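You operate a simulated robot arm through the tools that you are given. There is no shell and no other tool. Be economical: measure what you need, move in short steps, check, and stop when the job is done.

You run a simulated robot arm. Do the job below in one go: nothing can be reset, and whatever is moved stays where it is left.

Task
Clamp the white top injector from the long yellow rack and turn the bar dial to 400.
Fine: it goes into the steel holder; the letter dial goes to its letter and colour.

It is judged by the outcome, as a careful person would: the job done as asked, and still so three seconds after it is handed in. It fails if anything else is knocked over, pushed out of place, dropped, spilled or broken.

Robot
A 6-joint arm with a fingered hand, hanging from a carriage that runs on a gantry, over the field with the corners [-2335, 290], [-2335, -990], [265, -989], [265, 291] (x, y) and turns from -327 to 361 degrees about z. Base frame: it is fixed where the carriage stands at the start and does not move with it; the origin is on the floor, on the carriage's upright axis, x ahead of it, y to its left, z up. Lengths are in mm, angles in degrees, forces in N, time in s.
With the tool pointing down near the work surface it reaches from about 100 to 540 mm from the robot's upright axis, wherever it stands. Its first joint turns from -166.0 to 166.0 degrees. Places, roughly: black ball lever [800, 200, 1000]; hole of the ring in the holder [800, 300, 900]. Payload 4 kg.
Tool frame: the origin (TCP) lies between the finger pads and is the grasp point; the fingertips stand 30 mm ahead of it; z points along the fingers, y is the line along which they close. The gripper opens to 104 mm. The gripper's body begins 35 mm behind the TCP. The gripper is a hand of 5 fingers: y runs from the thumb to the fingers, the wrist lies at [-15, -113, -190] in the tool frame, and closing takes about 1.5 s.
Orientation is told as [roll, pitch, yaw] about the base's x, y, z axes, in that order, counted from this pose: with the fingers straight down and the wrist toward the robot, the tool's x, y and z point along [0, 1, 0], [1, 0, 0] and [0, 0, -1] of the base frame.

Tools
- The arm moves only by the tool apply_moves. Its argument "deltas" is a list of rows, each a list of 2 entries, a list of its own where there are three numbers: the shift along the base's x, y, z in units of 40 mm (1.0 is 40 mm), then the turn, a rotation vector about the base's x, y, z in units of 8 degrees (1.0 is 8 degrees). In form: [[[tx, ty, tz], [ax, ay, az]], ...]. A call has 1 to 10 rows; each row shifts and turns the commanded pose from where the row before left it. "grip" is the closure, from 0 (fully open) to 1 (shut), set as the call begins (left out, the last holds). A call with a number of a shift or a turn outside -1 to 1 is refused whole. Each row takes 0.2 s and may step no farther than 50 mm and 8.6 degrees from the row before; otherwise, or with a gripper value out of range, the whole call is refused. A pose out of reach is approached as far as the arm can. The call stops where the force on the tool passes 40 N (or 10 N more than at its start, if that is more) or the arm is blocked; 0.2 s more then pass. Each finger travels about 45 mm/s and halts on what it meets, pressing with about 22 N; the grip force reading is that of the motor and also rises with nothing between the fingers. The clock runs only during rows and for 0.2 s after the last one: add rows that do not move to give the fingers time. The reply holds the time, the measured pose of the TCP, the force on the tool along the base axes, the opening and the grip force, in the units named above and with some noise, with the torque about the TCP (base axes, N m) and any sound that the robot's microphone picked up.
- Cameras (640 x 400 px; columns grow to the right, rows downward): "scene" is now at [254.1, 23.8, 1698.8]; the picture's right is [0.53, -0.85, 0.00], its down [-0.79, -0.49, -0.36] and it looks along [0.31, 0.19, -0.93] (base axes); focal length 279 px, centre (320, 200). "wrist" rides on the gripper at [60, -83, -120] in the tool frame; the picture's right is [-0.79, 0.29, -0.54], its down [-0.56, -0.71, 0.44] and it looks along [-0.26, 0.65, 0.72] (tool axes); focal length 234 px, centre (320, 200). There is no depth. A picture from a camera that has moved, and an enlarged one, comes with that camera's place and axes in the base frame and with its lens. The place of the scene camera against the robot may be out by one fixed shift of up to 18 mm in any direction.
- grab_frame(camera): a new picture of that camera. The clock stands still meanwhile.
- slide_trunk(by): slides the trunk up (or, below 0, down) by that many mm; the arm and the scene camera ride with it, the base frame stays. It gives what a move gives, with no picture.
- base_move(legs): drives the robot by 1 to 6 legs, each [ahead, left, turn to the left] in mm, mm and degrees, along the robot's own axes; the way and the turn of a leg run together, so that a leg with both is an arc; at most 1500 mm and 180 degrees a leg. The arm and the cameras ride along, it lands a little off, and it stops where it bumps. It keeps to its track: a leg is cut to what the track allows. It gives what a move gives.
- move_fingers(index, middle, ring, little, thumb_bend, thumb_turn): sets how far each is bent, from 0 (flat) to 1 (curled in); at 0.3 the hand is open as for a grip, at 0.7 the pads meet at the TCP. One left out holds its place. A second passes; each finger stops where it meets its share of the squeeze, and holds until it gets a number again. A gripper value or a shape takes the hand back. It gives what a move gives, with no picture; readings hold the bend of each and the force on index, middle, ring, little, thumb and palm. thumb_turn goes from beside the hand (0) to across from the fingers (1), as for a grip.
- preshape(shape): the hand has 5 fingers and takes this shape, open, in about a second: jaw (thumb against the fingers, like two jaws); tri (thumb and two fingers); tip (a fingertip pinch); poke (one finger out to press); point (the index stretched); flat (the hand flat); cup (the hand cupped); fist (a fist). The gripper value then closes the fingers along that shape, each until it touches; the sizes above hold for jaw. It gives what a move gives, with no picture.
- aim_head(pan, tilt): turns the head with the scene camera to pan (to the left, within 155 degrees either way) and tilt (down, from -29 to 69), counted from straight ahead of the robot. It gives what a move gives.
- close_up(camera, box): a new picture of the part [left, top, right, bottom] of that camera's present view, enlarged. The clock stands still meanwhile.
- sign_off(): hands the job in; it is judged then, once.

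Work in short steps. Places have to be worked out from the pictures, the camera data and where the tool is seen: move nearer, look again, correct. Check each grasp and each placing, and mend what went wrong. You have 120 turns and 78 pictures in all, those below and enlarged ones among them. Open the gripper and draw the arm clear of the work before you hand the job in, unless the task says otherwise; then end with one line.

The tools are called after "Request:" as a command line: name --argument value ..., lists and objects as JSON in quotes. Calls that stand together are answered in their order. apply_moves: Moves the arm, as the interface text tells. Its arguments: {"type":"object","properties":{"deltas":{"type":"array"},"grip":{"type":"number"}},"required":["deltas"]} The other tools are called the same way: slide_trunk (by) slides the trunk up or down; preshape (shape) gives the hand a shape; move_fingers (index, middle, ring, little, thumb_bend, thumb_turn) moves the fingers one by one; base_move (legs) drives the base; aim_head (pan, tilt) turns the head that bears the scene camera; grab_frame (camera) takes a picture; close_up (camera, box) takes an enlarged picture of a part of a camera's view; sign_off () hands the job in.

At the start:

```text
clock: 0.0
ee_pos: [665.0, 0.7, 1297.2]
orientation: [0.0, 0.0, -0.1]
force: [-0.5, -0.6, 0.3]
torque: [0.01, -0.01, 0.0]
opening: 103.8
gripper_force: 0.1
shape: jaw
bend: [0.3, 0.3, 0.3, 0.3, 0.3, 0.97]
finger forces: [0.1, 0.1, 0.0, 0.0, 0.0, 0.1]
trunk travel left (down, up): [-425.0, 173.0]
robot x, y, heading: [-4.4, 1.2, -0.3]
head pan, tilt: [32.1, 68.8]
```

scene: 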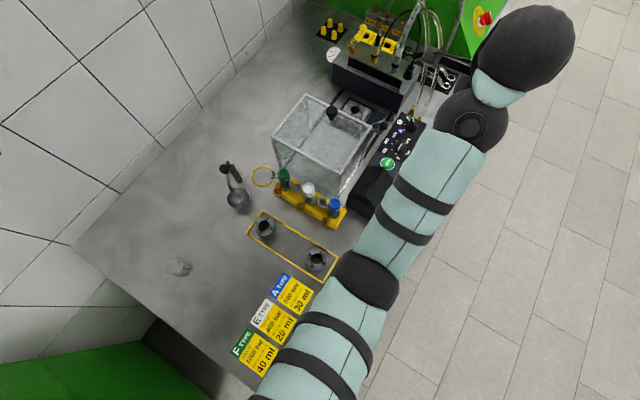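
wrist: 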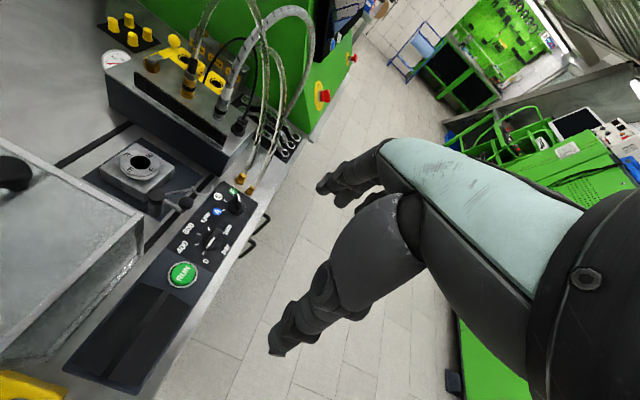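

I start by looking closer at the panel, the holder and the rack.

Request:
close_up --camera "scene" --box '[220, 80, 460, 230]'

Request:
close_up --camera "wrist" --box '[60, 100, 300, 250]'

Request:
close_up --camera "wrist" --box '[140, 170, 268, 290]'

```text
2.67 times, centred on (340, 155) of scene
camera zoom: at [254.1, 23.8, 1698.8], right [0.53, -0.85, 0.0], down [-0.79, -0.49, -0.36], along [0.31, 0.19, -0.93], focal length 744 px, centre (267, 320)
```

zoom: 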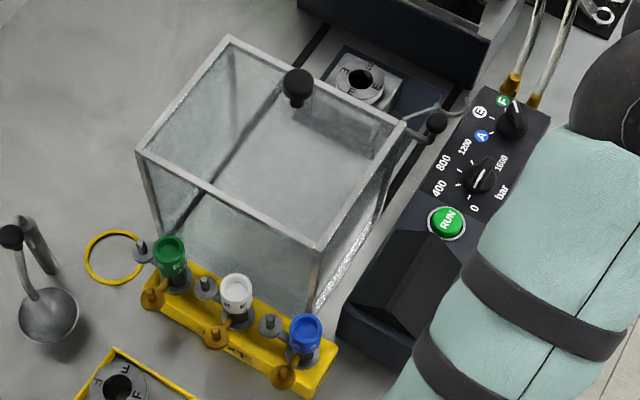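

```text
2.67 times, centred on (180, 175) of wrist
camera zoom: at [581.8, 60.8, 1418.7], right [0.29, -0.79, 0.54], down [-0.71, -0.56, -0.44], along [0.65, -0.26, -0.72], focal length 624 px, centre (693, 267)
```

zoom: 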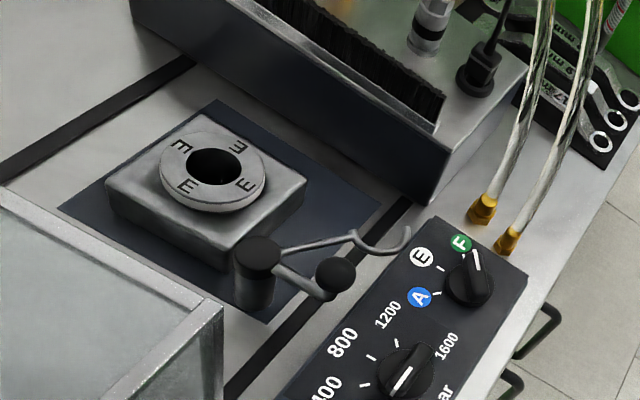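

```text
3.33 times, centred on (204, 230) of wrist
camera zoom: at [581.8, 60.8, 1418.7], right [0.29, -0.79, 0.54], down [-0.71, -0.56, -0.44], along [0.65, -0.26, -0.72], focal length 781 px, centre (707, 100)
```

zoom: 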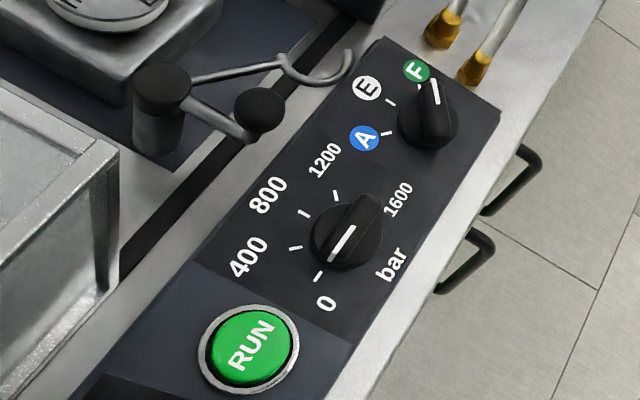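

The white injector (E type) stands mid rack, the holder carries an E ring, the bar dial sits at 0 and the letter dial near F. I retract the arm before driving nearer, so it keeps clear of the hoses.

Request:
apply_moves --deltas '[[[-1, 0, 0], [0, 0, 0]], [[-1, 0, 0], [0, 0, 0]], [[-1, 0, 0], [0, 0, 0]], [[-1, 0, 0], [0, 0, 0]], [[-1, 0, 0], [0, 0, 0]], [[-1, 0, 0], [0, 0, 0]], [[-1, 0, 0], [0, 0, 0]], [[0, 0, 0], [0, 0, 0]]]'

```text
clock: 1.8
ee_pos: [443.6, 2.3, 1206.8]
orientation: [0.0, -0.1, 0.0]
force: [-0.4, 0.6, 0.7]
torque: [-0.01, -0.02, 0.0]
opening: 103.8
gripper_force: 0.0
shape: jaw
bend: [0.3, 0.3, 0.3, 0.3, 0.3, 0.97]
finger forces: [0.1, 0.1, 0.0, 0.1, 0.0, 0.0]
out of reach, approached as far as the arm can: row 3, 4, 5, 6, 7
trunk travel left (down, up): [-425.0, 173.0]
robot x, y, heading: [1.3, -0.7, -0.1]
head pan, tilt: [32.1, 68.8]
```

The arm is retracted to about x 444, a bit lower. I drive ahead.

Request:
base_move --legs '[[250, 40, 0]]'

Request:
aim_head --pan 25 --tilt 60

Request:
grab_frame --camera "scene"

Request:
grab_frame --camera "wrist"

```text
clock: 3.6
ee_pos: [694.5, 41.6, 1208.5]
orientation: [0.0, -0.2, 0.0]
force: [0.3, 0.2, -0.6]
torque: [-0.01, -0.03, -0.04]
opening: 103.4
gripper_force: 0.0
shape: jaw
bend: [0.3, 0.3, 0.3, 0.3, 0.3, 0.97]
finger forces: [0.1, 0.1, 0.0, 0.1, 0.1, 0.1]
trunk travel left (down, up): [-425.0, 173.0]
robot x, y, heading: [248.5, 39.1, 0.2]
head pan, tilt: [32.1, 68.8]
```

```text
clock: 4.3
ee_pos: [695.3, 41.6, 1207.3]
orientation: [-0.1, -0.2, 0.0]
force: [-0.7, -0.5, -0.1]
torque: [0.01, -0.05, -0.01]
opening: 103.8
gripper_force: 0.2
shape: jaw
bend: [0.3, 0.3, 0.3, 0.3, 0.3, 0.97]
finger forces: [0.0, 0.1, 0.1, 0.0, 0.0, 0.0]
trunk travel left (down, up): [-425.0, 173.0]
robot x, y, heading: [252.7, 36.7, 0.0]
head pan, tilt: [25.0, 60.0]
```

```text
72 pictures are left
camera scene: at [516.7, 62.4, 1708.2], right [0.42, -0.91, 0.0], down [-0.78, -0.37, -0.5], along [0.45, 0.21, -0.87], focal length 279 px, centre (320, 200)
```

scene: 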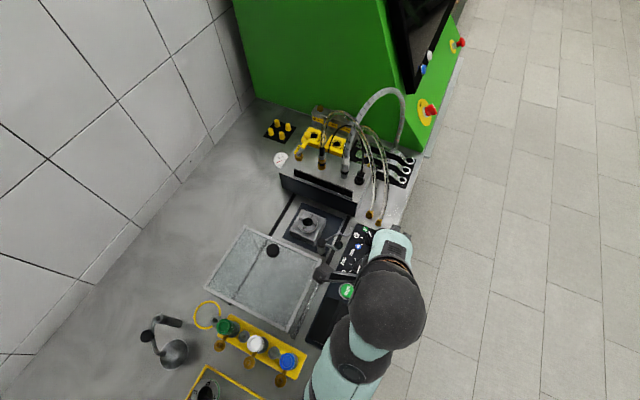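

```text
71 pictures are left
camera wrist: at [611.4, 101.8, 1327.4], right [0.29, -0.79, 0.54], down [-0.7, -0.56, -0.44], along [0.65, -0.26, -0.72], focal length 234 px, centre (320, 200)
```

wrist: 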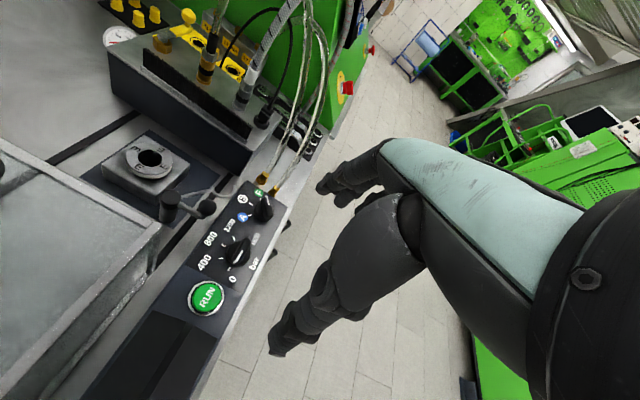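

The view is nearly clear. I enlarge both views for measuring positions.

Request:
close_up --camera "scene" --box '[200, 200, 400, 325]'

Request:
close_up --camera "wrist" --box '[80, 120, 320, 270]'

Request:
close_up --camera "scene" --box '[120, 290, 320, 400]'

```text
3.20 times, centred on (300, 262) of scene
camera zoom: at [516.7, 62.4, 1708.2], right [0.42, -0.91, 0.0], down [-0.78, -0.37, -0.5], along [0.45, 0.21, -0.87], focal length 893 px, centre (384, 0)
```

zoom: 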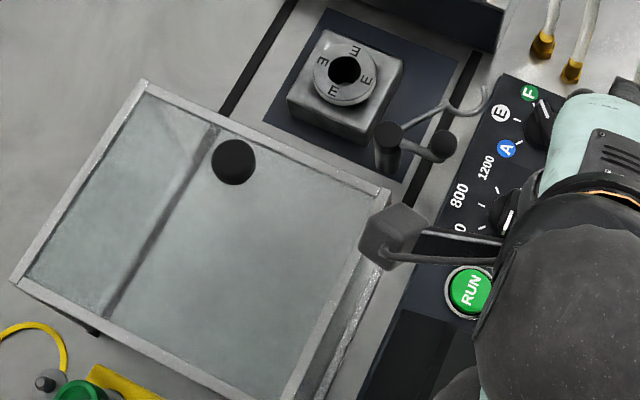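

```text
2.67 times, centred on (200, 195) of wrist
camera zoom: at [611.4, 101.8, 1327.4], right [0.29, -0.79, 0.54], down [-0.7, -0.56, -0.44], along [0.65, -0.26, -0.72], focal length 624 px, centre (640, 213)
```

zoom: 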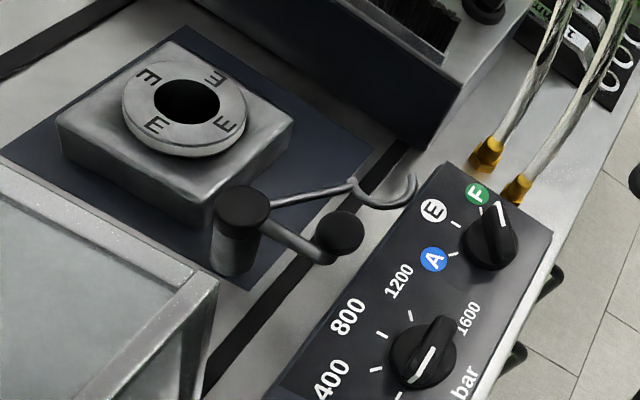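

```text
3.20 times, centred on (220, 345) of scene
camera zoom: at [516.7, 62.4, 1708.2], right [0.42, -0.91, 0.0], down [-0.78, -0.37, -0.5], along [0.45, 0.21, -0.87], focal length 893 px, centre (640, -264)
```

zoom: 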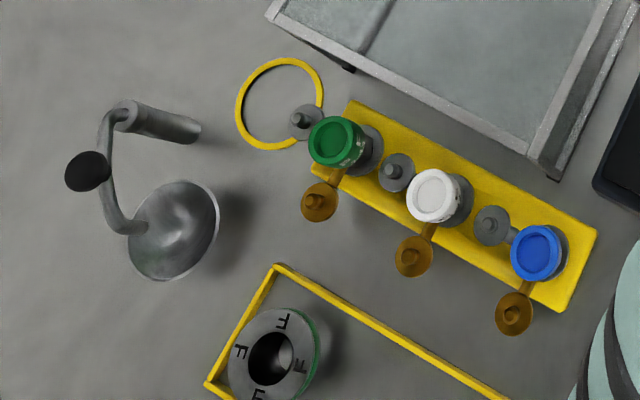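

Estimates: bar knob (745,64), letter knob (827,65), lever hub (757,178) with ball at (776,136), ring hole (806,243), white cap near (480,202). I try the poke shape here in the air to see where its fingertip is.

Request:
preshape --shape "poke"

Request:
grab_frame --camera "wrist"

```text
clock: 5.2
ee_pos: [693.7, 43.4, 1206.4]
orientation: [0.1, -0.2, 0.0]
force: [0.1, 0.2, 0.2]
torque: [0.0, -0.01, 0.03]
opening: 0.3
gripper_force: 0.1
shape: poke
bend: [0.7, 0.7, 0.99, 0.99, 1.0, 1.0]
finger forces: [0.0, 0.0, 0.1, 0.0, 0.0, 0.0]
trunk travel left (down, up): [-425.0, 173.0]
robot x, y, heading: [249.6, 39.4, 0.0]
head pan, tilt: [25.0, 60.0]
```

```text
67 pictures are left
camera wrist: at [611.5, 101.8, 1327.4], right [0.29, -0.79, 0.54], down [-0.7, -0.56, -0.44], along [0.65, -0.26, -0.72], focal length 234 px, centre (320, 200)
```

wrist: 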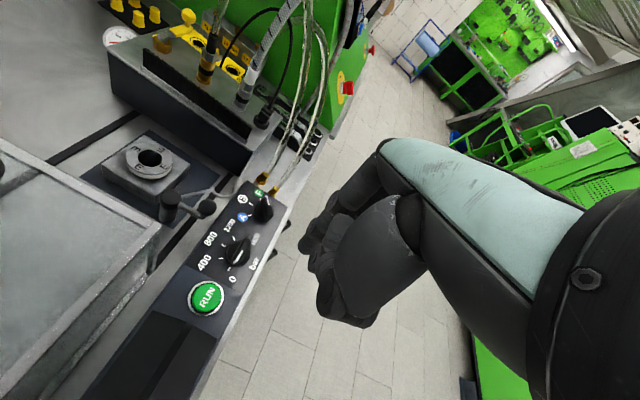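

Poke shows two fingers at the TCP. I check the tip pinch shape too.

Request:
preshape --shape "tip"

Request:
close_up --camera "wrist" --box '[220, 110, 460, 360]'

```text
clock: 6.1
ee_pos: [693.9, 42.2, 1207.3]
orientation: [0.0, -0.3, 0.0]
force: [0.9, -0.1, -0.6]
torque: [0.0, 0.01, 0.02]
opening: 103.7
gripper_force: 0.1
shape: tip
bend: [0.31, 0.98, 0.99, 0.99, 0.3, 0.97]
finger forces: [0.0, 0.0, 0.0, 0.0, 0.1, 0.1]
trunk travel left (down, up): [-425.0, 173.0]
robot x, y, heading: [253.1, 39.9, -0.0]
head pan, tilt: [25.0, 60.0]
```

```text
1.60 times, centred on (340, 235) of wrist
camera zoom: at [611.4, 101.8, 1327.4], right [0.29, -0.79, 0.54], down [-0.7, -0.56, -0.44], along [0.65, -0.26, -0.72], focal length 375 px, centre (288, 144)
```

zoom: 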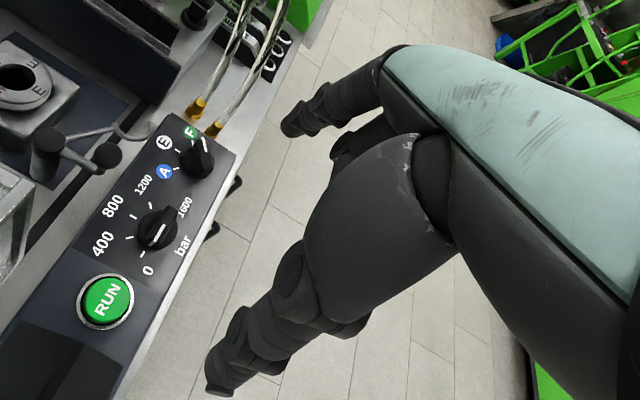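

Tip gives index against thumb, about what I need to pinch the knob's ridge. I shift the carriage right, then turn the hand +80° about z while moving above the bar knob.

Request:
base_move --legs '[[14, -90, 0]]'

Request:
apply_moves --deltas '[[[0.1, 0.28, -0.1], [0, 0, 1]], [[0.1, 0.28, -0.1], [0, 0, 1]], [[0.1, 0.28, -0.1], [0, 0, 1]], [[0.1, 0.28, -0.1], [0, 0, 1]], [[0.1, 0.28, -0.1], [0, 0, 1]], [[0.1, 0.28, -0.1], [0, 0, 1]], [[0.1, 0.28, -0.1], [0, 0, 1]], [[0.1, 0.28, -0.1], [0, 0, 1]], [[0.1, 0.28, -0.1], [0, 0, 1]], [[0.1, 0.28, -0.1], [0, 0, 1]]]'

```text
clock: 7.2
ee_pos: [708.8, -48.4, 1206.7]
orientation: [0.0, -0.2, 0.0]
force: [-0.3, 1.1, -0.2]
torque: [-0.04, -0.01, 0.0]
opening: 103.9
gripper_force: 0.1
shape: tip
bend: [0.31, 0.98, 0.99, 0.99, 0.3, 0.97]
finger forces: [0.1, 0.0, 0.0, 0.1, 0.0, 0.1]
trunk travel left (down, up): [-425.0, 173.0]
robot x, y, heading: [265.2, -51.2, -0.2]
head pan, tilt: [25.0, 60.0]
```

```text
clock: 8.2
ee_pos: [730.4, -0.6, 1179.3]
orientation: [1.1, -0.5, 26.6]
force: [19.6, 24.1, 10.0]
torque: [-3.09, 3.73, -2.96]
opening: 104.1
gripper_force: 0.0
shape: tip
bend: [0.31, 0.98, 0.99, 0.99, 0.3, 0.97]
finger forces: [0.0, 0.0, 0.0, 0.0, 0.1, 0.0]
out of reach, approached as far as the arm can: row 3, 4
trunk travel left (down, up): [-425.0, 173.0]
robot x, y, heading: [265.1, -51.4, 0.1]
head pan, tilt: [25.0, 60.0]
stopped in row 4: the force on the tool passed its limit at 246 N (the readings are from after the stop); the commanded pose is now the measured one
```

The move stopped with a high force; I look at what was touched.

Request:
grab_frame --camera "scene"

Request:
grab_frame --camera "wrist"

```text
65 pictures are left
camera scene: at [530.6, -27.7, 1708.1], right [0.42, -0.91, 0.0], down [-0.79, -0.37, -0.5], along [0.45, 0.21, -0.87], focal length 279 px, centre (320, 200)
```

scene: 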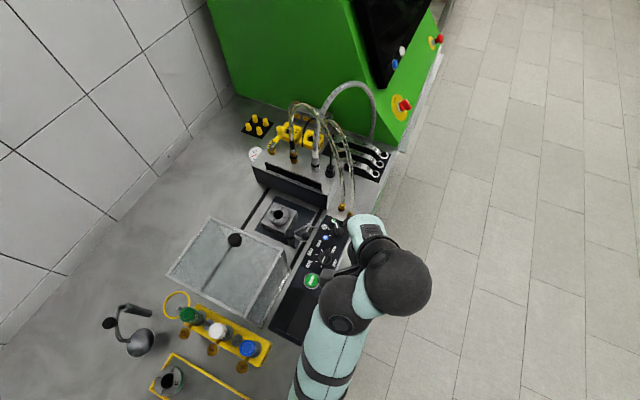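

```text
64 pictures are left
camera wrist: at [629.0, 12.0, 1300.6], right [0.61, -0.59, 0.53], down [-0.38, -0.81, -0.45], along [0.69, 0.08, -0.72], focal length 234 px, centre (320, 200)
```

wrist: 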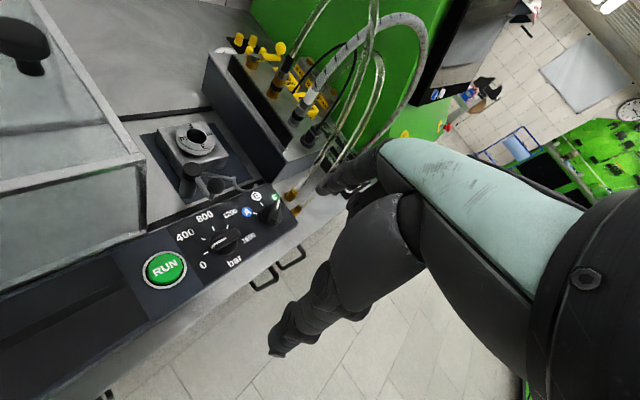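

Nothing is touched; this looks like the arm's own fold limit (out of reach at this height). I go lower first, with the yaw unchanged, where the arm is less folded.

Request:
apply_moves --deltas '[[[0, 0, -0.5], [0, 0, 0]], [[0, 0.3, -0.5], [0, 0, 0]], [[0, 0.5, -0.5], [0, 0, 0]], [[0, 0.5, -0.5], [0, 0, 0]], [[0, 0, 0], [0, 0, 0]]]'

```text
clock: 8.5
ee_pos: [730.0, -0.3, 1177.5]
orientation: [1.3, -0.5, 26.5]
force: [8.4, 8.5, 3.7]
torque: [-1.1, 1.53, -1.06]
opening: 104.1
gripper_force: 0.1
shape: tip
bend: [0.31, 0.98, 0.99, 0.99, 0.3, 0.97]
finger forces: [0.0, 0.0, 0.0, 0.0, 0.0, 0.0]
trunk travel left (down, up): [-425.0, 173.0]
robot x, y, heading: [266.2, -49.5, -0.0]
head pan, tilt: [25.0, 60.0]
stopped in row 1: the force on the tool passed its limit at 60 N (the readings are from after the stop); the commanded pose is now the measured one
```

Something presses the hand from the robot's side (own arm). I back off by turning the yaw back and moving away forward and up.

Request:
apply_moves --deltas '[[[0.3, 0.1, 0.3], [0, 0, -0.5]], [[0.3, 0, 0.3], [0, 0, -1]], [[0, 0, 0], [0, 0, -1]]]'

```text
clock: 9.3
ee_pos: [753.9, 2.5, 1201.6]
orientation: [1.3, -0.6, 6.6]
force: [0.1, -0.2, -0.1]
torque: [0.01, -0.03, 0.03]
opening: 103.9
gripper_force: 0.1
shape: tip
bend: [0.31, 0.98, 0.99, 0.99, 0.3, 0.97]
finger forces: [0.1, 0.0, 0.1, 0.0, 0.0, 0.0]
trunk travel left (down, up): [-425.0, 173.0]
robot x, y, heading: [264.6, -48.7, 0.2]
head pan, tilt: [25.0, 60.0]
```

Free again. I slide the trunk down 120 mm so the arm keeps a roomy posture at panel height.

Request:
slide_trunk --by -80

Request:
apply_moves --deltas '[[[0, 0.1, -0.2], [-0.1, 0, 1]], [[0, 0.2, -0.2], [0, 0, 1]], [[0, 0.2, -0.2], [0, 0, 1]], [[0, 0.2, 0], [0, 0, 1]], [[0, 0.2, 0], [0, 0, 1]]]'

```text
clock: 10.4
ee_pos: [753.1, 3.2, 1122.7]
orientation: [1.3, -0.5, 6.6]
force: [0.5, 0.6, -0.2]
torque: [0.0, 0.01, 0.0]
opening: 103.7
gripper_force: 0.1
shape: tip
bend: [0.31, 0.98, 0.99, 0.99, 0.3, 0.97]
finger forces: [0.1, 0.0, 0.0, 0.1, 0.0, 0.0]
trunk travel left (down, up): [-345.0, 253.0]
robot x, y, heading: [263.6, -50.2, -0.1]
head pan, tilt: [25.0, 60.0]
```

```text
clock: 11.3
ee_pos: [755.8, 22.2, 1099.2]
orientation: [1.6, -0.6, 28.4]
force: [19.8, 24.5, 10.0]
torque: [-3.2, 3.9, -2.96]
opening: 103.8
gripper_force: 0.0
shape: tip
bend: [0.31, 0.98, 0.99, 0.99, 0.3, 0.97]
finger forces: [0.0, 0.0, 0.0, 0.1, 0.1, 0.1]
out of reach, approached as far as the arm can: row 4
trunk travel left (down, up): [-345.0, 253.0]
robot x, y, heading: [263.8, -47.0, -0.2]
head pan, tilt: [25.0, 60.0]
stopped in row 4: the force on the tool passed its limit at 234 N (the readings are from after the stop); the commanded pose is now the measured one
```

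The hand meets the arm's own limit at about +28° of yaw, so positive yaws are out. I'll use yaw 0 → −45° instead, gripping the knob by its ends: first undo the turn and go above the bar knob.

Request:
apply_moves --deltas '[[[0.1, 0.1, 0.2], [0, 0, -0.5]], [[0, 0.1, 0.2], [0, 0, -1]], [[0, 0.1, 0], [-0.1, 0.07, -1]], [[-0.2, 0.2, 0], [-0.1, 0, -1]], [[-0.1, 0.2, 0], [0, 0, 0]]]'

Request:
grab_frame --camera "wrist"

```text
clock: 12.5
ee_pos: [746.0, 50.5, 1115.4]
orientation: [0.0, 0.3, 0.6]
force: [-0.5, -0.2, 0.1]
torque: [-0.02, -0.01, 0.02]
opening: 104.2
gripper_force: 0.1
shape: tip
bend: [0.31, 0.98, 0.99, 0.99, 0.3, 0.97]
finger forces: [0.0, 0.0, 0.0, 0.0, 0.0, 0.0]
trunk travel left (down, up): [-345.0, 253.0]
robot x, y, heading: [261.9, -53.8, 0.2]
head pan, tilt: [25.0, 60.0]
```

```text
63 pictures are left
camera wrist: at [664.2, 110.0, 1236.5], right [0.3, -0.79, 0.54], down [-0.7, -0.57, -0.43], along [0.65, -0.25, -0.72], focal length 234 px, centre (320, 200)
```

wrist: 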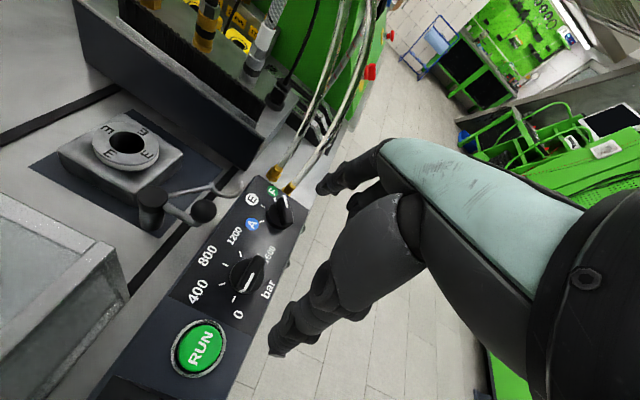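

Bar knob is at (747,65, top ≈985); the RUN button lies about (677,69), so I pre-close to about 60 mm to keep off it, then lower part way and check.

Request:
apply_moves --deltas '[[[0, 0.2, -0.5], [0, 0, 0]], [[0, 0, -0.5], [0, 0, 0]], [[0, 0, -0.5], [0, 0, 0]], [[0, 0, -0.5], [0, 0, 0]], [[0, 0, 0], [0, 0, 0]]]' --grip 0.42

Request:
grab_frame --camera "wrist"

Request:
aim_head --pan 40 --tilt 62

Request:
grab_frame --camera "scene"

```text
clock: 13.7
ee_pos: [746.4, 58.5, 1035.0]
orientation: [-0.1, 0.3, 0.6]
force: [-0.1, -0.1, -0.2]
torque: [0.01, -0.02, -0.03]
opening: 60.8
gripper_force: 0.0
shape: tip
bend: [0.73, 0.98, 0.99, 0.99, 0.66, 0.99]
finger forces: [0.0, 0.1, 0.0, 0.0, 0.0, 0.0]
trunk travel left (down, up): [-345.0, 253.0]
robot x, y, heading: [264.1, -51.1, -0.1]
head pan, tilt: [25.0, 60.0]
```

```text
62 pictures are left
camera wrist: at [663.8, 117.4, 1155.7], right [0.3, -0.79, 0.54], down [-0.7, -0.57, -0.43], along [0.65, -0.25, -0.72], focal length 234 px, centre (320, 200)
```

wrist: 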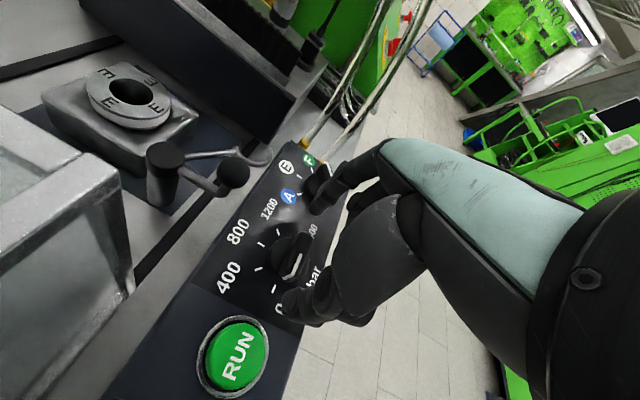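

```text
clock: 14.4
ee_pos: [747.5, 58.8, 1033.6]
orientation: [0.0, 0.2, 0.6]
force: [1.2, -0.5, 0.3]
torque: [0.0, -0.02, -0.01]
opening: 60.7
gripper_force: 0.1
shape: tip
bend: [0.73, 0.98, 0.99, 0.99, 0.66, 0.99]
finger forces: [0.1, 0.1, 0.0, 0.1, 0.0, 0.0]
trunk travel left (down, up): [-345.0, 253.0]
robot x, y, heading: [263.8, -48.9, 0.2]
head pan, tilt: [40.0, 62.0]
```

```text
61 pictures are left
camera scene: at [519.6, -14.5, 1625.9], right [0.64, -0.77, 0.0], down [-0.68, -0.57, -0.47], along [0.36, 0.3, -0.88], focal length 279 px, centre (320, 200)
```

scene: 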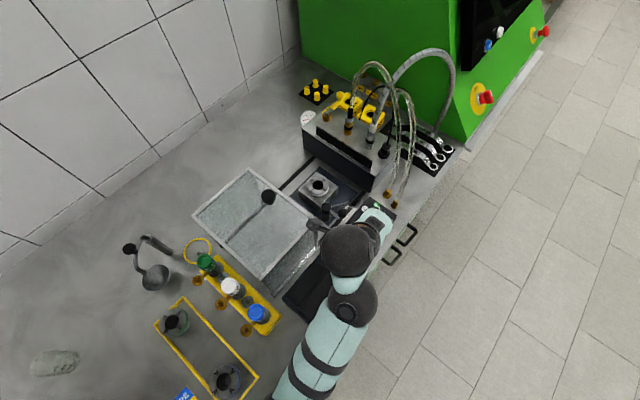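

The thumb and index straddle the knob in view. I enlarge to check the alignment.

Request:
close_up --camera "wrist" --box '[190, 140, 390, 390]'

```text
1.60 times, centred on (290, 265) of wrist
camera zoom: at [663.8, 117.4, 1156.1], right [0.3, -0.79, 0.54], down [-0.7, -0.57, -0.43], along [0.65, -0.25, -0.72], focal length 375 px, centre (368, 96)
```

zoom: 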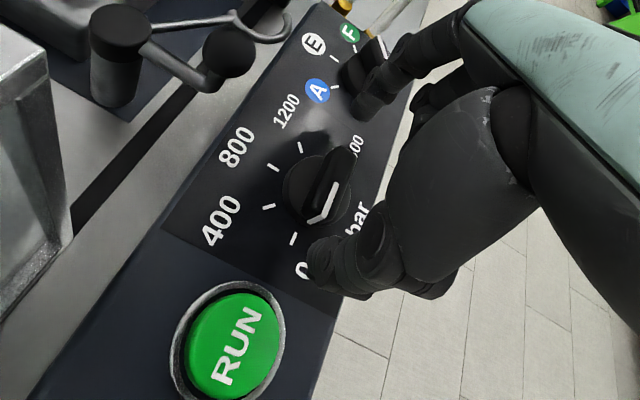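

Thumb and index tips are about z 1005 on either side of the knob (747,63). I lower 28 mm and shift 2 mm in y.

Request:
apply_moves --deltas '[[[0, 0.07, -0.25], [0, 0, 0]], [[0, 0, -0.25], [0, 0, 0]], [[0, 0, -0.2], [0, 0, 0]], [[0, 0, 0], [0, 0, 0]]]'

Request:
close_up --camera "wrist" --box '[190, 140, 390, 390]'

```text
clock: 15.3
ee_pos: [750.8, 61.8, 1016.3]
orientation: [0.3, -0.9, 0.5]
force: [-1.9, -0.3, 15.8]
torque: [0.03, 0.73, -0.01]
opening: 62.1
gripper_force: 0.0
shape: tip
bend: [0.73, 0.98, 0.99, 0.99, 0.65, 0.99]
finger forces: [0.1, 0.0, 0.0, 0.0, 16.1, 0.1]
trunk travel left (down, up): [-345.0, 253.0]
robot x, y, heading: [259.3, -46.8, 0.1]
head pan, tilt: [40.0, 62.0]
stopped in row 4: the force on the tool passed its limit at 43 N (the readings are from after the stop); the commanded pose is now the measured one
```

```text
1.60 times, centred on (290, 265) of wrist
camera zoom: at [666.2, 120.2, 1135.4], right [0.29, -0.79, 0.54], down [-0.69, -0.56, -0.45], along [0.66, -0.25, -0.71], focal length 375 px, centre (368, 96)
```

zoom: 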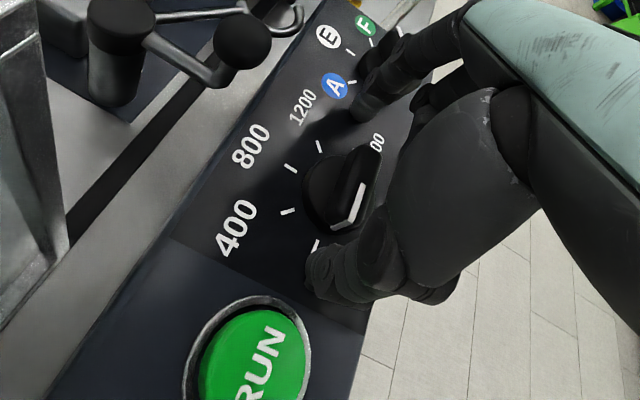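

The thumb met the panel; the tips are deep enough. I lift 7 mm, recentre and close on the knob.

Request:
apply_moves --deltas '[[[-0.08, 0, 0.18], [0, 0.12, 0]], [[0, 0, 0], [0, 0, 0]]]'

Request:
apply_moves --deltas '[[[0, 0, 0], [0, 0, 0]], [[0, 0, 0], [0, 0, 0]], [[0, 0, 0], [0, 0, 0]], [[0, 0, 0], [0, 0, 0]], [[0, 0, 0], [0, 0, 0]]]' --grip 0.85

Request:
close_up --camera "wrist" --box '[190, 140, 390, 390]'

```text
clock: 15.9
ee_pos: [746.2, 60.2, 1017.8]
orientation: [0.2, 0.7, 0.5]
force: [-2.6, 0.8, -8.9]
torque: [-0.02, -0.05, -0.13]
opening: 32.9
gripper_force: 22.3
shape: tip
bend: [0.74, 1.0, 1.0, 1.0, 0.73, 1.0]
finger forces: [17.9, 0.0, 0.0, 0.1, 20.2, 0.0]
trunk travel left (down, up): [-345.0, 253.0]
robot x, y, heading: [261.3, -48.9, 0.2]
head pan, tilt: [40.0, 62.0]
```

```text
clock: 17.1
ee_pos: [745.4, 60.8, 1018.7]
orientation: [0.2, 0.5, 0.5]
force: [-1.9, -0.5, -11.4]
torque: [-0.02, -0.01, -0.12]
opening: 29.7
gripper_force: 22.1
shape: tip
bend: [0.74, 1.0, 1.0, 1.0, 0.72, 1.0]
finger forces: [18.1, 0.0, 0.1, 0.0, 20.8, 0.0]
trunk travel left (down, up): [-345.0, 253.0]
robot x, y, heading: [264.3, -48.5, -0.2]
head pan, tilt: [40.0, 62.0]
```

```text
1.60 times, centred on (290, 265) of wrist
camera zoom: at [663.1, 119.7, 1141.3], right [0.3, -0.79, 0.54], down [-0.71, -0.56, -0.43], along [0.64, -0.25, -0.72], focal length 375 px, centre (368, 96)
```

zoom: 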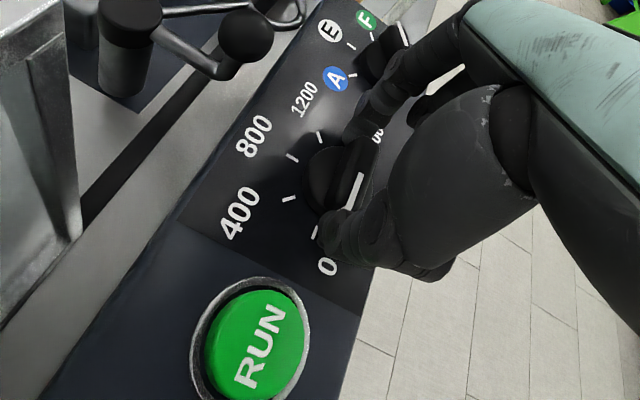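

The knob is gripped (18–20 N each side). I turn it −45° about z.

Request:
apply_moves --deltas '[[[0, 0.01, 0], [0, 0, -0.94]], [[0, 0.01, 0], [0, 0, -0.94]], [[0, 0.01, 0], [0, 0, -0.94]], [[0, 0, 0], [0, 0, -0.94]], [[-0.01, 0, 0], [0, 0, -0.94]], [[-0.01, 0, 0], [0, 0, -0.94]], [[0, 0, 0], [0, 0, 0]]]'

Request:
close_up --camera "wrist" --box '[190, 140, 390, 390]'

```text
clock: 18.3
ee_pos: [753.6, 57.1, 1015.1]
orientation: [1.7, 0.0, -31.9]
force: [-15.7, 7.0, 17.0]
torque: [0.34, 0.95, 0.06]
opening: 34.1
gripper_force: 22.3
shape: tip
bend: [0.75, 1.0, 1.0, 1.0, 0.7, 1.0]
finger forces: [11.7, 0.0, 0.0, 0.0, 30.6, 0.0]
out of reach, approached as far as the arm can: row 4, 5
trunk travel left (down, up): [-345.0, 253.0]
robot x, y, heading: [266.5, -49.1, 0.0]
head pan, tilt: [40.0, 62.0]
stopped in row 5: the force on the tool passed its limit at 52 N (the readings are from after the stop); the commanded pose is now the measured one
```

```text
1.60 times, centred on (290, 265) of wrist
camera zoom: at [714.4, 149.8, 1137.8], right [-0.18, -0.84, 0.52], down [-0.89, -0.09, -0.45], along [0.42, -0.54, -0.73], focal length 375 px, centre (368, 96)
```

zoom: 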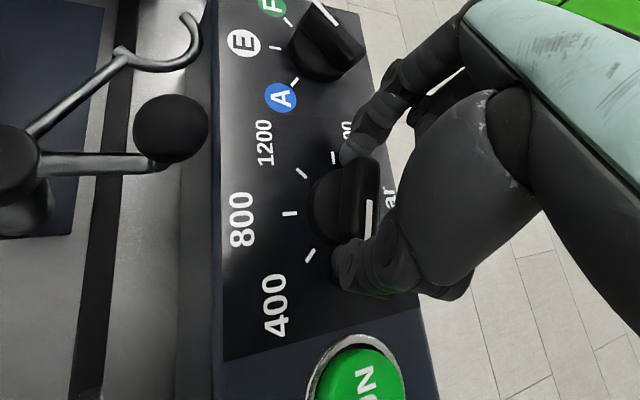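

The arm hit its turning limit at −32°, and the knob followed only partly. I open, rise with the trunk, and will move the carriage left so that negative yaws are roomier.

Request:
apply_moves --deltas '[[[0, 0, 0], [0, 0, 0]], [[0, 0, 0], [0, 0, 0]], [[0, 0, 0], [0, 0, 0]], [[0, 0, 0.5], [0, 0, 0.5]], [[0, 0, 0.8], [0, 0, 0.9]], [[0, 0, 0.8], [0, 0, 0.9]], [[0, 0, 0], [0, 0, 0.9]], [[0, 0, 0], [0, 0, 0.8]]]' --grip 0.42

Request:
close_up --camera "wrist" --box '[140, 100, 380, 320]'

```text
clock: 20.1
ee_pos: [755.7, 54.9, 1098.8]
orientation: [1.5, 0.1, 0.0]
force: [-0.9, -0.3, -0.2]
torque: [-0.03, 0.01, -0.02]
opening: 60.2
gripper_force: 0.1
shape: tip
bend: [0.73, 0.98, 0.99, 0.99, 0.66, 0.99]
finger forces: [0.0, 0.1, 0.0, 0.1, 0.0, 0.1]
trunk travel left (down, up): [-345.0, 253.0]
robot x, y, heading: [262.1, -51.7, 0.1]
head pan, tilt: [40.0, 62.0]
```

```text
1.82 times, centred on (260, 210) of wrist
camera zoom: at [673.9, 111.4, 1221.0], right [0.29, -0.8, 0.52], down [-0.71, -0.55, -0.45], along [0.65, -0.24, -0.73], focal length 426 px, centre (429, 182)
```

zoom: 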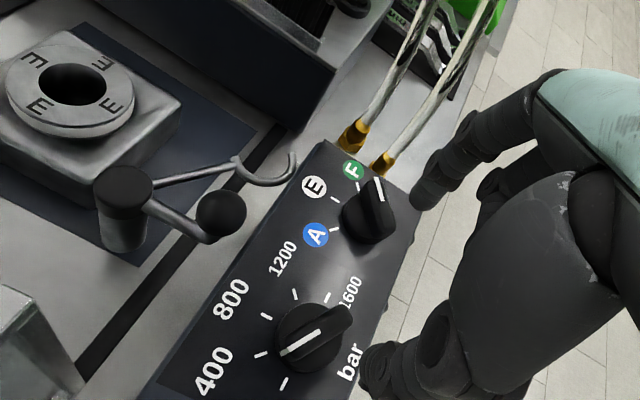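

The pointer now reads about 147° (0 at 180°, 400 at 135°), so the grip holds and it needs about −11° more. I raise the trunk, move the carriage 150 mm left and bring the hand back above the dial.

Request:
slide_trunk --by 130

Request:
base_move --legs '[[0, 150, 0]]'

Request:
apply_moves --deltas '[[[0, -0.9, -0.1], [-0.1, 0, -0.5]], [[0, -0.9, -0.1], [-0.1, 0, -0.6]], [[0, -0.9, -0.1], [0, 0, -0.6]], [[0, -0.9, -0.1], [0, 0, -0.6]], [[0, 0, -0.1], [0, 0, -0.6]], [[0, 0, -0.1], [0, 0, -0.6]]]'

```text
clock: 21.6
ee_pos: [756.5, 55.3, 1227.6]
orientation: [1.5, 0.1, -0.1]
force: [-0.5, 0.2, 0.3]
torque: [0.01, 0.01, -0.01]
opening: 60.6
gripper_force: 0.0
shape: tip
bend: [0.73, 0.98, 0.99, 0.99, 0.66, 0.99]
finger forces: [0.1, 0.1, 0.1, 0.1, 0.0, 0.0]
trunk travel left (down, up): [-475.0, 123.0]
robot x, y, heading: [266.6, -52.1, -0.1]
head pan, tilt: [40.0, 62.0]
```

```text
clock: 23.0
ee_pos: [756.0, 205.6, 1227.8]
orientation: [1.5, 0.1, -0.2]
force: [0.1, -0.2, 0.7]
torque: [0.04, -0.01, 0.01]
opening: 60.4
gripper_force: 0.0
shape: tip
bend: [0.73, 0.98, 0.99, 0.99, 0.66, 0.99]
finger forces: [0.0, 0.0, 0.0, 0.0, 0.0, 0.1]
trunk travel left (down, up): [-475.0, 123.0]
robot x, y, heading: [265.1, 99.2, 0.0]
head pan, tilt: [40.0, 62.0]
```

```text
clock: 24.4
ee_pos: [756.7, 61.7, 1204.0]
orientation: [-0.1, 0.0, -28.1]
force: [0.8, 0.0, -0.2]
torque: [-0.03, 0.0, -0.03]
opening: 60.4
gripper_force: 0.1
shape: tip
bend: [0.73, 0.98, 0.99, 0.99, 0.66, 0.99]
finger forces: [0.0, 0.0, 0.0, 0.0, 0.0, 0.0]
trunk travel left (down, up): [-475.0, 123.0]
robot x, y, heading: [264.3, 99.2, 0.0]
head pan, tilt: [40.0, 62.0]
```

Reaching well here. I slide down and turn on to about −38°, then look.

Request:
slide_trunk --by -120

Request:
apply_moves --deltas '[[[-0.1, 0, -0.4], [0, 0, -0.6]], [[-0.1, -0.05, -0.4], [0, 0, -0.6]], [[0, 0, -0.2], [0, 0, 0]], [[0, 0, 0], [0, 0, 0]]]'

Request:
close_up --camera "wrist" --box '[140, 140, 380, 390]'

```text
clock: 25.9
ee_pos: [757.0, 61.3, 1084.7]
orientation: [-0.1, 0.0, -28.1]
force: [-0.1, 0.6, -1.0]
torque: [-0.06, -0.03, 0.01]
opening: 60.6
gripper_force: 0.0
shape: tip
bend: [0.73, 0.98, 0.99, 0.99, 0.66, 0.99]
finger forces: [0.0, 0.1, 0.1, 0.0, 0.0, 0.0]
trunk travel left (down, up): [-355.0, 243.0]
robot x, y, heading: [261.5, 100.1, -0.0]
head pan, tilt: [40.0, 62.0]
```

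```text
clock: 26.9
ee_pos: [748.1, 59.5, 1042.7]
orientation: [-0.1, 0.0, -37.7]
force: [-0.4, 0.0, 0.2]
torque: [-0.03, 0.0, -0.02]
opening: 60.4
gripper_force: 0.0
shape: tip
bend: [0.73, 0.98, 0.99, 0.99, 0.66, 0.99]
finger forces: [0.1, 0.0, 0.0, 0.0, 0.1, 0.1]
trunk travel left (down, up): [-355.0, 243.0]
robot x, y, heading: [266.1, 104.6, 0.2]
head pan, tilt: [40.0, 62.0]
```

```text
1.60 times, centred on (260, 265) of wrist
camera zoom: at [719.5, 158.5, 1164.4], right [-0.25, -0.8, 0.54], down [-0.9, -0.01, -0.44], along [0.35, -0.6, -0.72], focal length 375 px, centre (416, 96)
```

zoom: 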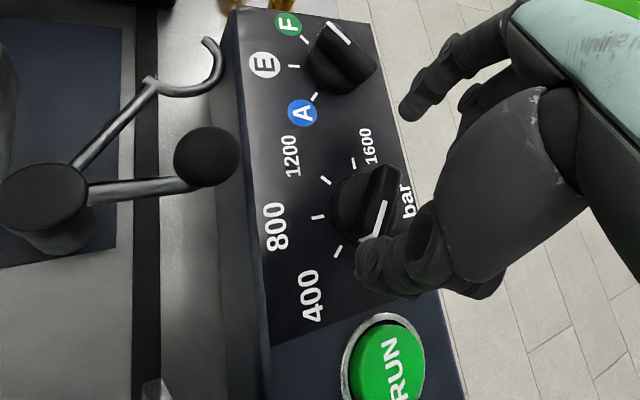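

Aligned. I descend 20 mm, close, then turn to about −44°.

Request:
apply_moves --deltas '[[[0, 0, -0.25], [0, 0, 0]], [[0, 0, -0.28], [0, 0, 0]], [[0, 0, 0], [0, 0, 0]]]'

Request:
apply_moves --deltas '[[[0, 0, 0], [0, 0, 0]], [[0, 0, 0], [0, 0, 0]], [[0, 0, 0], [0, 0, 0]], [[0, 0, 0], [0, 0, -0.4]], [[0, 0, 0], [0, 0, -0.4]], [[0, 0, 0], [0, 0, 0]]]' --grip 0.85

Request:
close_up --camera "wrist" --box '[140, 140, 380, 390]'

```text
clock: 27.7
ee_pos: [748.2, 60.2, 1022.2]
orientation: [-0.1, 0.0, -37.6]
force: [0.4, -0.3, -0.9]
torque: [0.04, -0.03, -0.01]
opening: 60.4
gripper_force: 0.0
shape: tip
bend: [0.73, 0.98, 0.99, 0.99, 0.66, 0.99]
finger forces: [0.1, 0.0, 0.0, 0.0, 0.1, 0.0]
trunk travel left (down, up): [-355.0, 243.0]
robot x, y, heading: [261.6, 100.8, -0.2]
head pan, tilt: [40.0, 62.0]
```

```text
clock: 29.1
ee_pos: [747.2, 59.5, 1021.7]
orientation: [-0.1, 0.0, -44.2]
force: [-2.9, 6.4, -4.2]
torque: [0.11, 0.05, 0.01]
opening: 29.7
gripper_force: 22.2
shape: tip
bend: [0.73, 1.0, 1.0, 1.0, 0.71, 1.0]
finger forces: [17.1, 0.1, 0.0, 0.0, 22.3, 0.0]
trunk travel left (down, up): [-355.0, 243.0]
robot x, y, heading: [262.3, 101.3, -0.2]
head pan, tilt: [40.0, 62.0]
```

```text
1.60 times, centred on (260, 265) of wrist
camera zoom: at [730.4, 162.0, 1143.2], right [-0.34, -0.77, 0.54], down [-0.9, 0.09, -0.43], along [0.28, -0.64, -0.72], focal length 375 px, centre (416, 96)
```

zoom: 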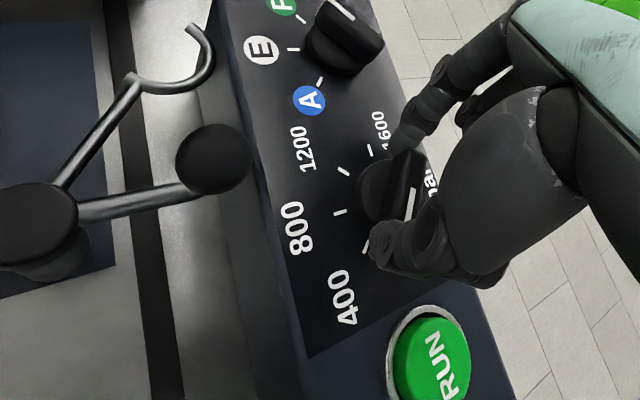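

The reading is hard under the fingers; I open, lift and look.

Request:
apply_moves --deltas '[[[0, 0, 0], [0, 0, 0]], [[0, 0, 0], [0, 0, 0]], [[0, 0, 0.5], [0, 0, 0]], [[0, 0, 0.9], [0, 0, 0]], [[0, 0, 0.9], [0, 0, 0]], [[0, 0, 0], [0, 0, 0]]]' --grip 0.42

Request:
close_up --camera "wrist" --box '[180, 120, 360, 300]'

```text
clock: 30.5
ee_pos: [763.5, 29.7, 1075.1]
orientation: [0.3, -0.1, -43.7]
force: [-0.4, 0.1, -1.3]
torque: [0.0, 0.01, 0.02]
opening: 60.1
gripper_force: 0.0
shape: tip
bend: [0.73, 0.98, 0.99, 0.99, 0.66, 0.99]
finger forces: [0.0, 0.0, 0.1, 0.0, 0.0, 0.0]
out of reach, approached as far as the arm can: row 4, 5
trunk travel left (down, up): [-355.0, 243.0]
robot x, y, heading: [264.0, 98.4, -0.2]
head pan, tilt: [40.0, 62.0]
```

```text
2.22 times, centred on (270, 210) of wrist
camera zoom: at [745.4, 131.2, 1195.7], right [-0.34, -0.77, 0.54], down [-0.89, 0.09, -0.44], along [0.29, -0.63, -0.72], focal length 520 px, centre (431, 178)
```

zoom: 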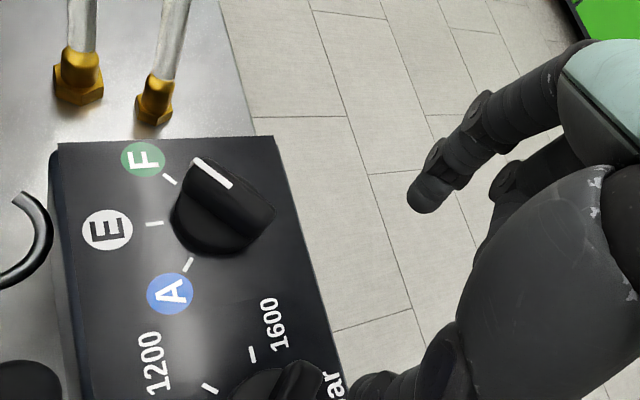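

Letter dial is clear: pointer at F, E is the middle mark. I look lower for the bar dial.

Request:
close_up --camera "wrist" --box '[190, 210, 350, 370]'

```text
2.50 times, centred on (270, 290) of wrist
camera zoom: at [745.4, 131.2, 1195.7], right [-0.34, -0.77, 0.54], down [-0.89, 0.09, -0.44], along [0.29, -0.63, -0.72], focal length 585 px, centre (445, -25)
```

zoom: 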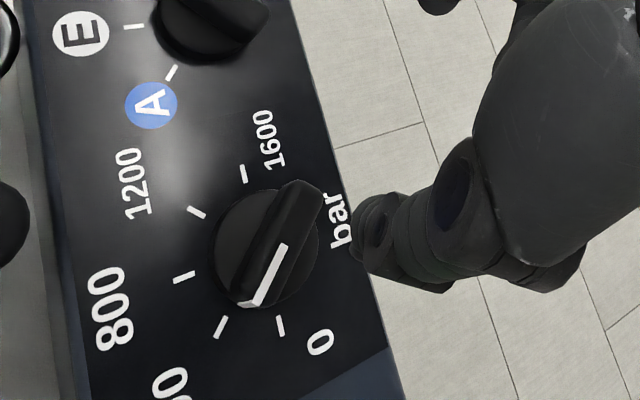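

The bar dial's ridge lies at 135°, right on the 400 mark. Next the letter dial at about (837,60): F to E is +45°; I move over it at yaw −45°, across its ridge, away from the hoses.

Request:
apply_moves --deltas '[[[0.6, 0, 0], [0, 0, 0]], [[0.6, 0.3, -0.2], [0, 0, 0]], [[0.6, 0.3, -0.2], [0, 0, -0.1]], [[0, 0.1, 0], [0, 0, 0]], [[0, 0, 0], [0, 0, 0]]]'

Request:
close_up --camera "wrist" --box '[140, 120, 380, 370]'

```text
clock: 31.7
ee_pos: [835.8, 59.3, 1059.8]
orientation: [0.0, 0.0, -44.8]
force: [-0.3, -0.3, -0.3]
torque: [-0.02, -0.01, 0.0]
opening: 60.1
gripper_force: 0.0
shape: tip
bend: [0.73, 0.98, 0.99, 0.99, 0.66, 0.99]
finger forces: [0.0, 0.0, 0.0, 0.0, 0.0, 0.0]
trunk travel left (down, up): [-355.0, 243.0]
robot x, y, heading: [266.0, 99.5, -0.2]
head pan, tilt: [40.0, 62.0]
```

```text
1.60 times, centred on (260, 245) of wrist
camera zoom: at [819.9, 160.5, 1180.0], right [-0.35, -0.76, 0.54], down [-0.89, 0.1, -0.43], along [0.28, -0.64, -0.72], focal length 375 px, centre (416, 128)
```

zoom: 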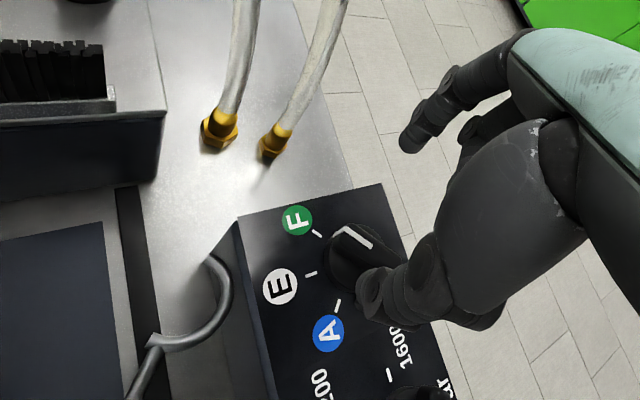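

Aligned over the letter knob. I descend to the same height as before and close.

Request:
apply_moves --deltas '[[[0, -0.03, -0.5], [0, 0, 0]], [[0, 0, -0.45], [0, 0, 0]], [[0, 0, 0], [0, 0, 0]]]'

Request:
apply_moves --deltas '[[[0, 0, 0], [0, 0, 0]], [[0, 0, 0], [0, 0, 0]], [[0, 0, 0], [0, 0, 0]], [[0, 0, 0], [0, 0, 0]], [[0, 0, 0], [0, 0, 0]]]' --grip 0.9

Request:
close_up --camera "wrist" --box '[140, 120, 380, 370]'

```text
clock: 32.5
ee_pos: [831.1, 59.0, 1028.6]
orientation: [-0.1, 0.1, -45.1]
force: [0.3, 0.4, 0.0]
torque: [0.01, 0.01, 0.01]
opening: 60.1
gripper_force: 0.1
shape: tip
bend: [0.73, 0.98, 0.99, 0.99, 0.66, 0.99]
finger forces: [0.0, 0.1, 0.1, 0.0, 0.0, 0.0]
out of reach, approached as far as the arm can: row 2
trunk travel left (down, up): [-355.0, 243.0]
robot x, y, heading: [264.7, 102.3, 0.0]
head pan, tilt: [40.0, 62.0]
```

```text
clock: 33.7
ee_pos: [831.8, 58.9, 1029.0]
orientation: [-0.2, 0.1, -44.9]
force: [-2.5, 4.9, 3.9]
torque: [0.21, 0.14, 0.0]
opening: 11.5
gripper_force: 0.0
shape: tip
bend: [0.71, 0.98, 0.99, 0.99, 0.7, 1.0]
finger forces: [0.1, 0.0, 0.0, 0.0, 6.1, 0.1]
trunk travel left (down, up): [-355.0, 243.0]
robot x, y, heading: [264.1, 97.5, 0.1]
head pan, tilt: [40.0, 62.0]
```

```text
1.60 times, centred on (260, 245) of wrist
camera zoom: at [815.6, 160.5, 1148.7], right [-0.35, -0.76, 0.54], down [-0.9, 0.1, -0.43], along [0.27, -0.64, -0.72], focal length 375 px, centre (416, 128)
```

zoom: 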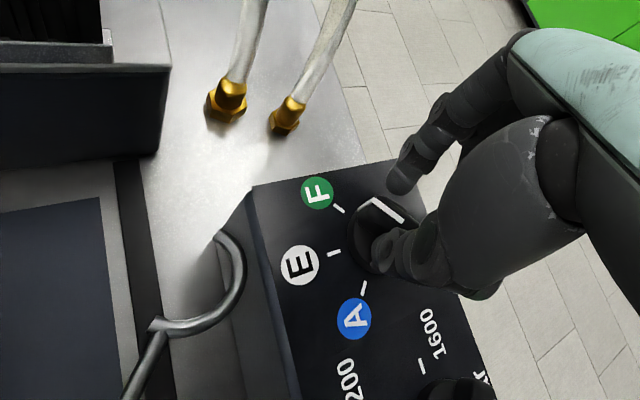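

The arm is at its reach limit here (z 1029). I open, rise, lower the trunk by 40 and come down again.

Request:
apply_moves --deltas '[[[0, 0, 0], [0, 0, 0]], [[0, 0, 0], [0, 0, 0]], [[0, 0, 0], [0, 0, 0]], [[0, 0, 0.5], [0, 0, 0]], [[0, 0, 0.5], [0, 0, 0]], [[0.12, 0, 0.25], [0, 0, 0]], [[0, 0, 0], [0, 0, 0]]]' --grip 0.42

Request:
slide_trunk --by -40

Request:
apply_moves --deltas '[[[0, 0, -0.2], [0, 0, 0]], [[0, 0, -0.1], [0, 0, 0]], [[0, 0, 0], [0, 0, 0]]]'

```text
clock: 35.3
ee_pos: [835.9, 59.5, 1077.6]
orientation: [-0.1, 0.1, -44.9]
force: [0.0, -0.5, -0.6]
torque: [-0.02, -0.04, -0.05]
opening: 60.1
gripper_force: 0.1
shape: tip
bend: [0.73, 0.98, 0.99, 0.99, 0.66, 0.99]
finger forces: [0.0, 0.0, 0.0, 0.0, 0.0, 0.0]
trunk travel left (down, up): [-355.0, 243.0]
robot x, y, heading: [266.0, 103.2, -0.0]
head pan, tilt: [40.0, 62.0]
```

```text
clock: 36.2
ee_pos: [837.5, 57.9, 1036.4]
orientation: [-0.1, 0.0, -44.9]
force: [-0.6, -0.6, -0.5]
torque: [0.0, 0.0, -0.01]
opening: 59.7
gripper_force: 0.0
shape: tip
bend: [0.73, 0.98, 0.99, 0.99, 0.66, 0.99]
finger forces: [0.0, 0.0, 0.0, 0.0, 0.0, 0.0]
trunk travel left (down, up): [-315.0, 283.0]
robot x, y, heading: [264.2, 100.7, -0.0]
head pan, tilt: [40.0, 62.0]
```

```text
clock: 37.0
ee_pos: [835.5, 58.4, 1025.6]
orientation: [-0.1, 0.1, -44.9]
force: [-0.7, 0.6, -1.8]
torque: [0.03, -0.02, 0.01]
opening: 60.0
gripper_force: 0.0
shape: tip
bend: [0.73, 0.98, 0.99, 0.99, 0.66, 0.99]
finger forces: [0.0, 0.0, 0.0, 0.0, 0.0, 0.0]
trunk travel left (down, up): [-315.0, 283.0]
robot x, y, heading: [264.8, 100.6, -0.1]
head pan, tilt: [40.0, 62.0]
```

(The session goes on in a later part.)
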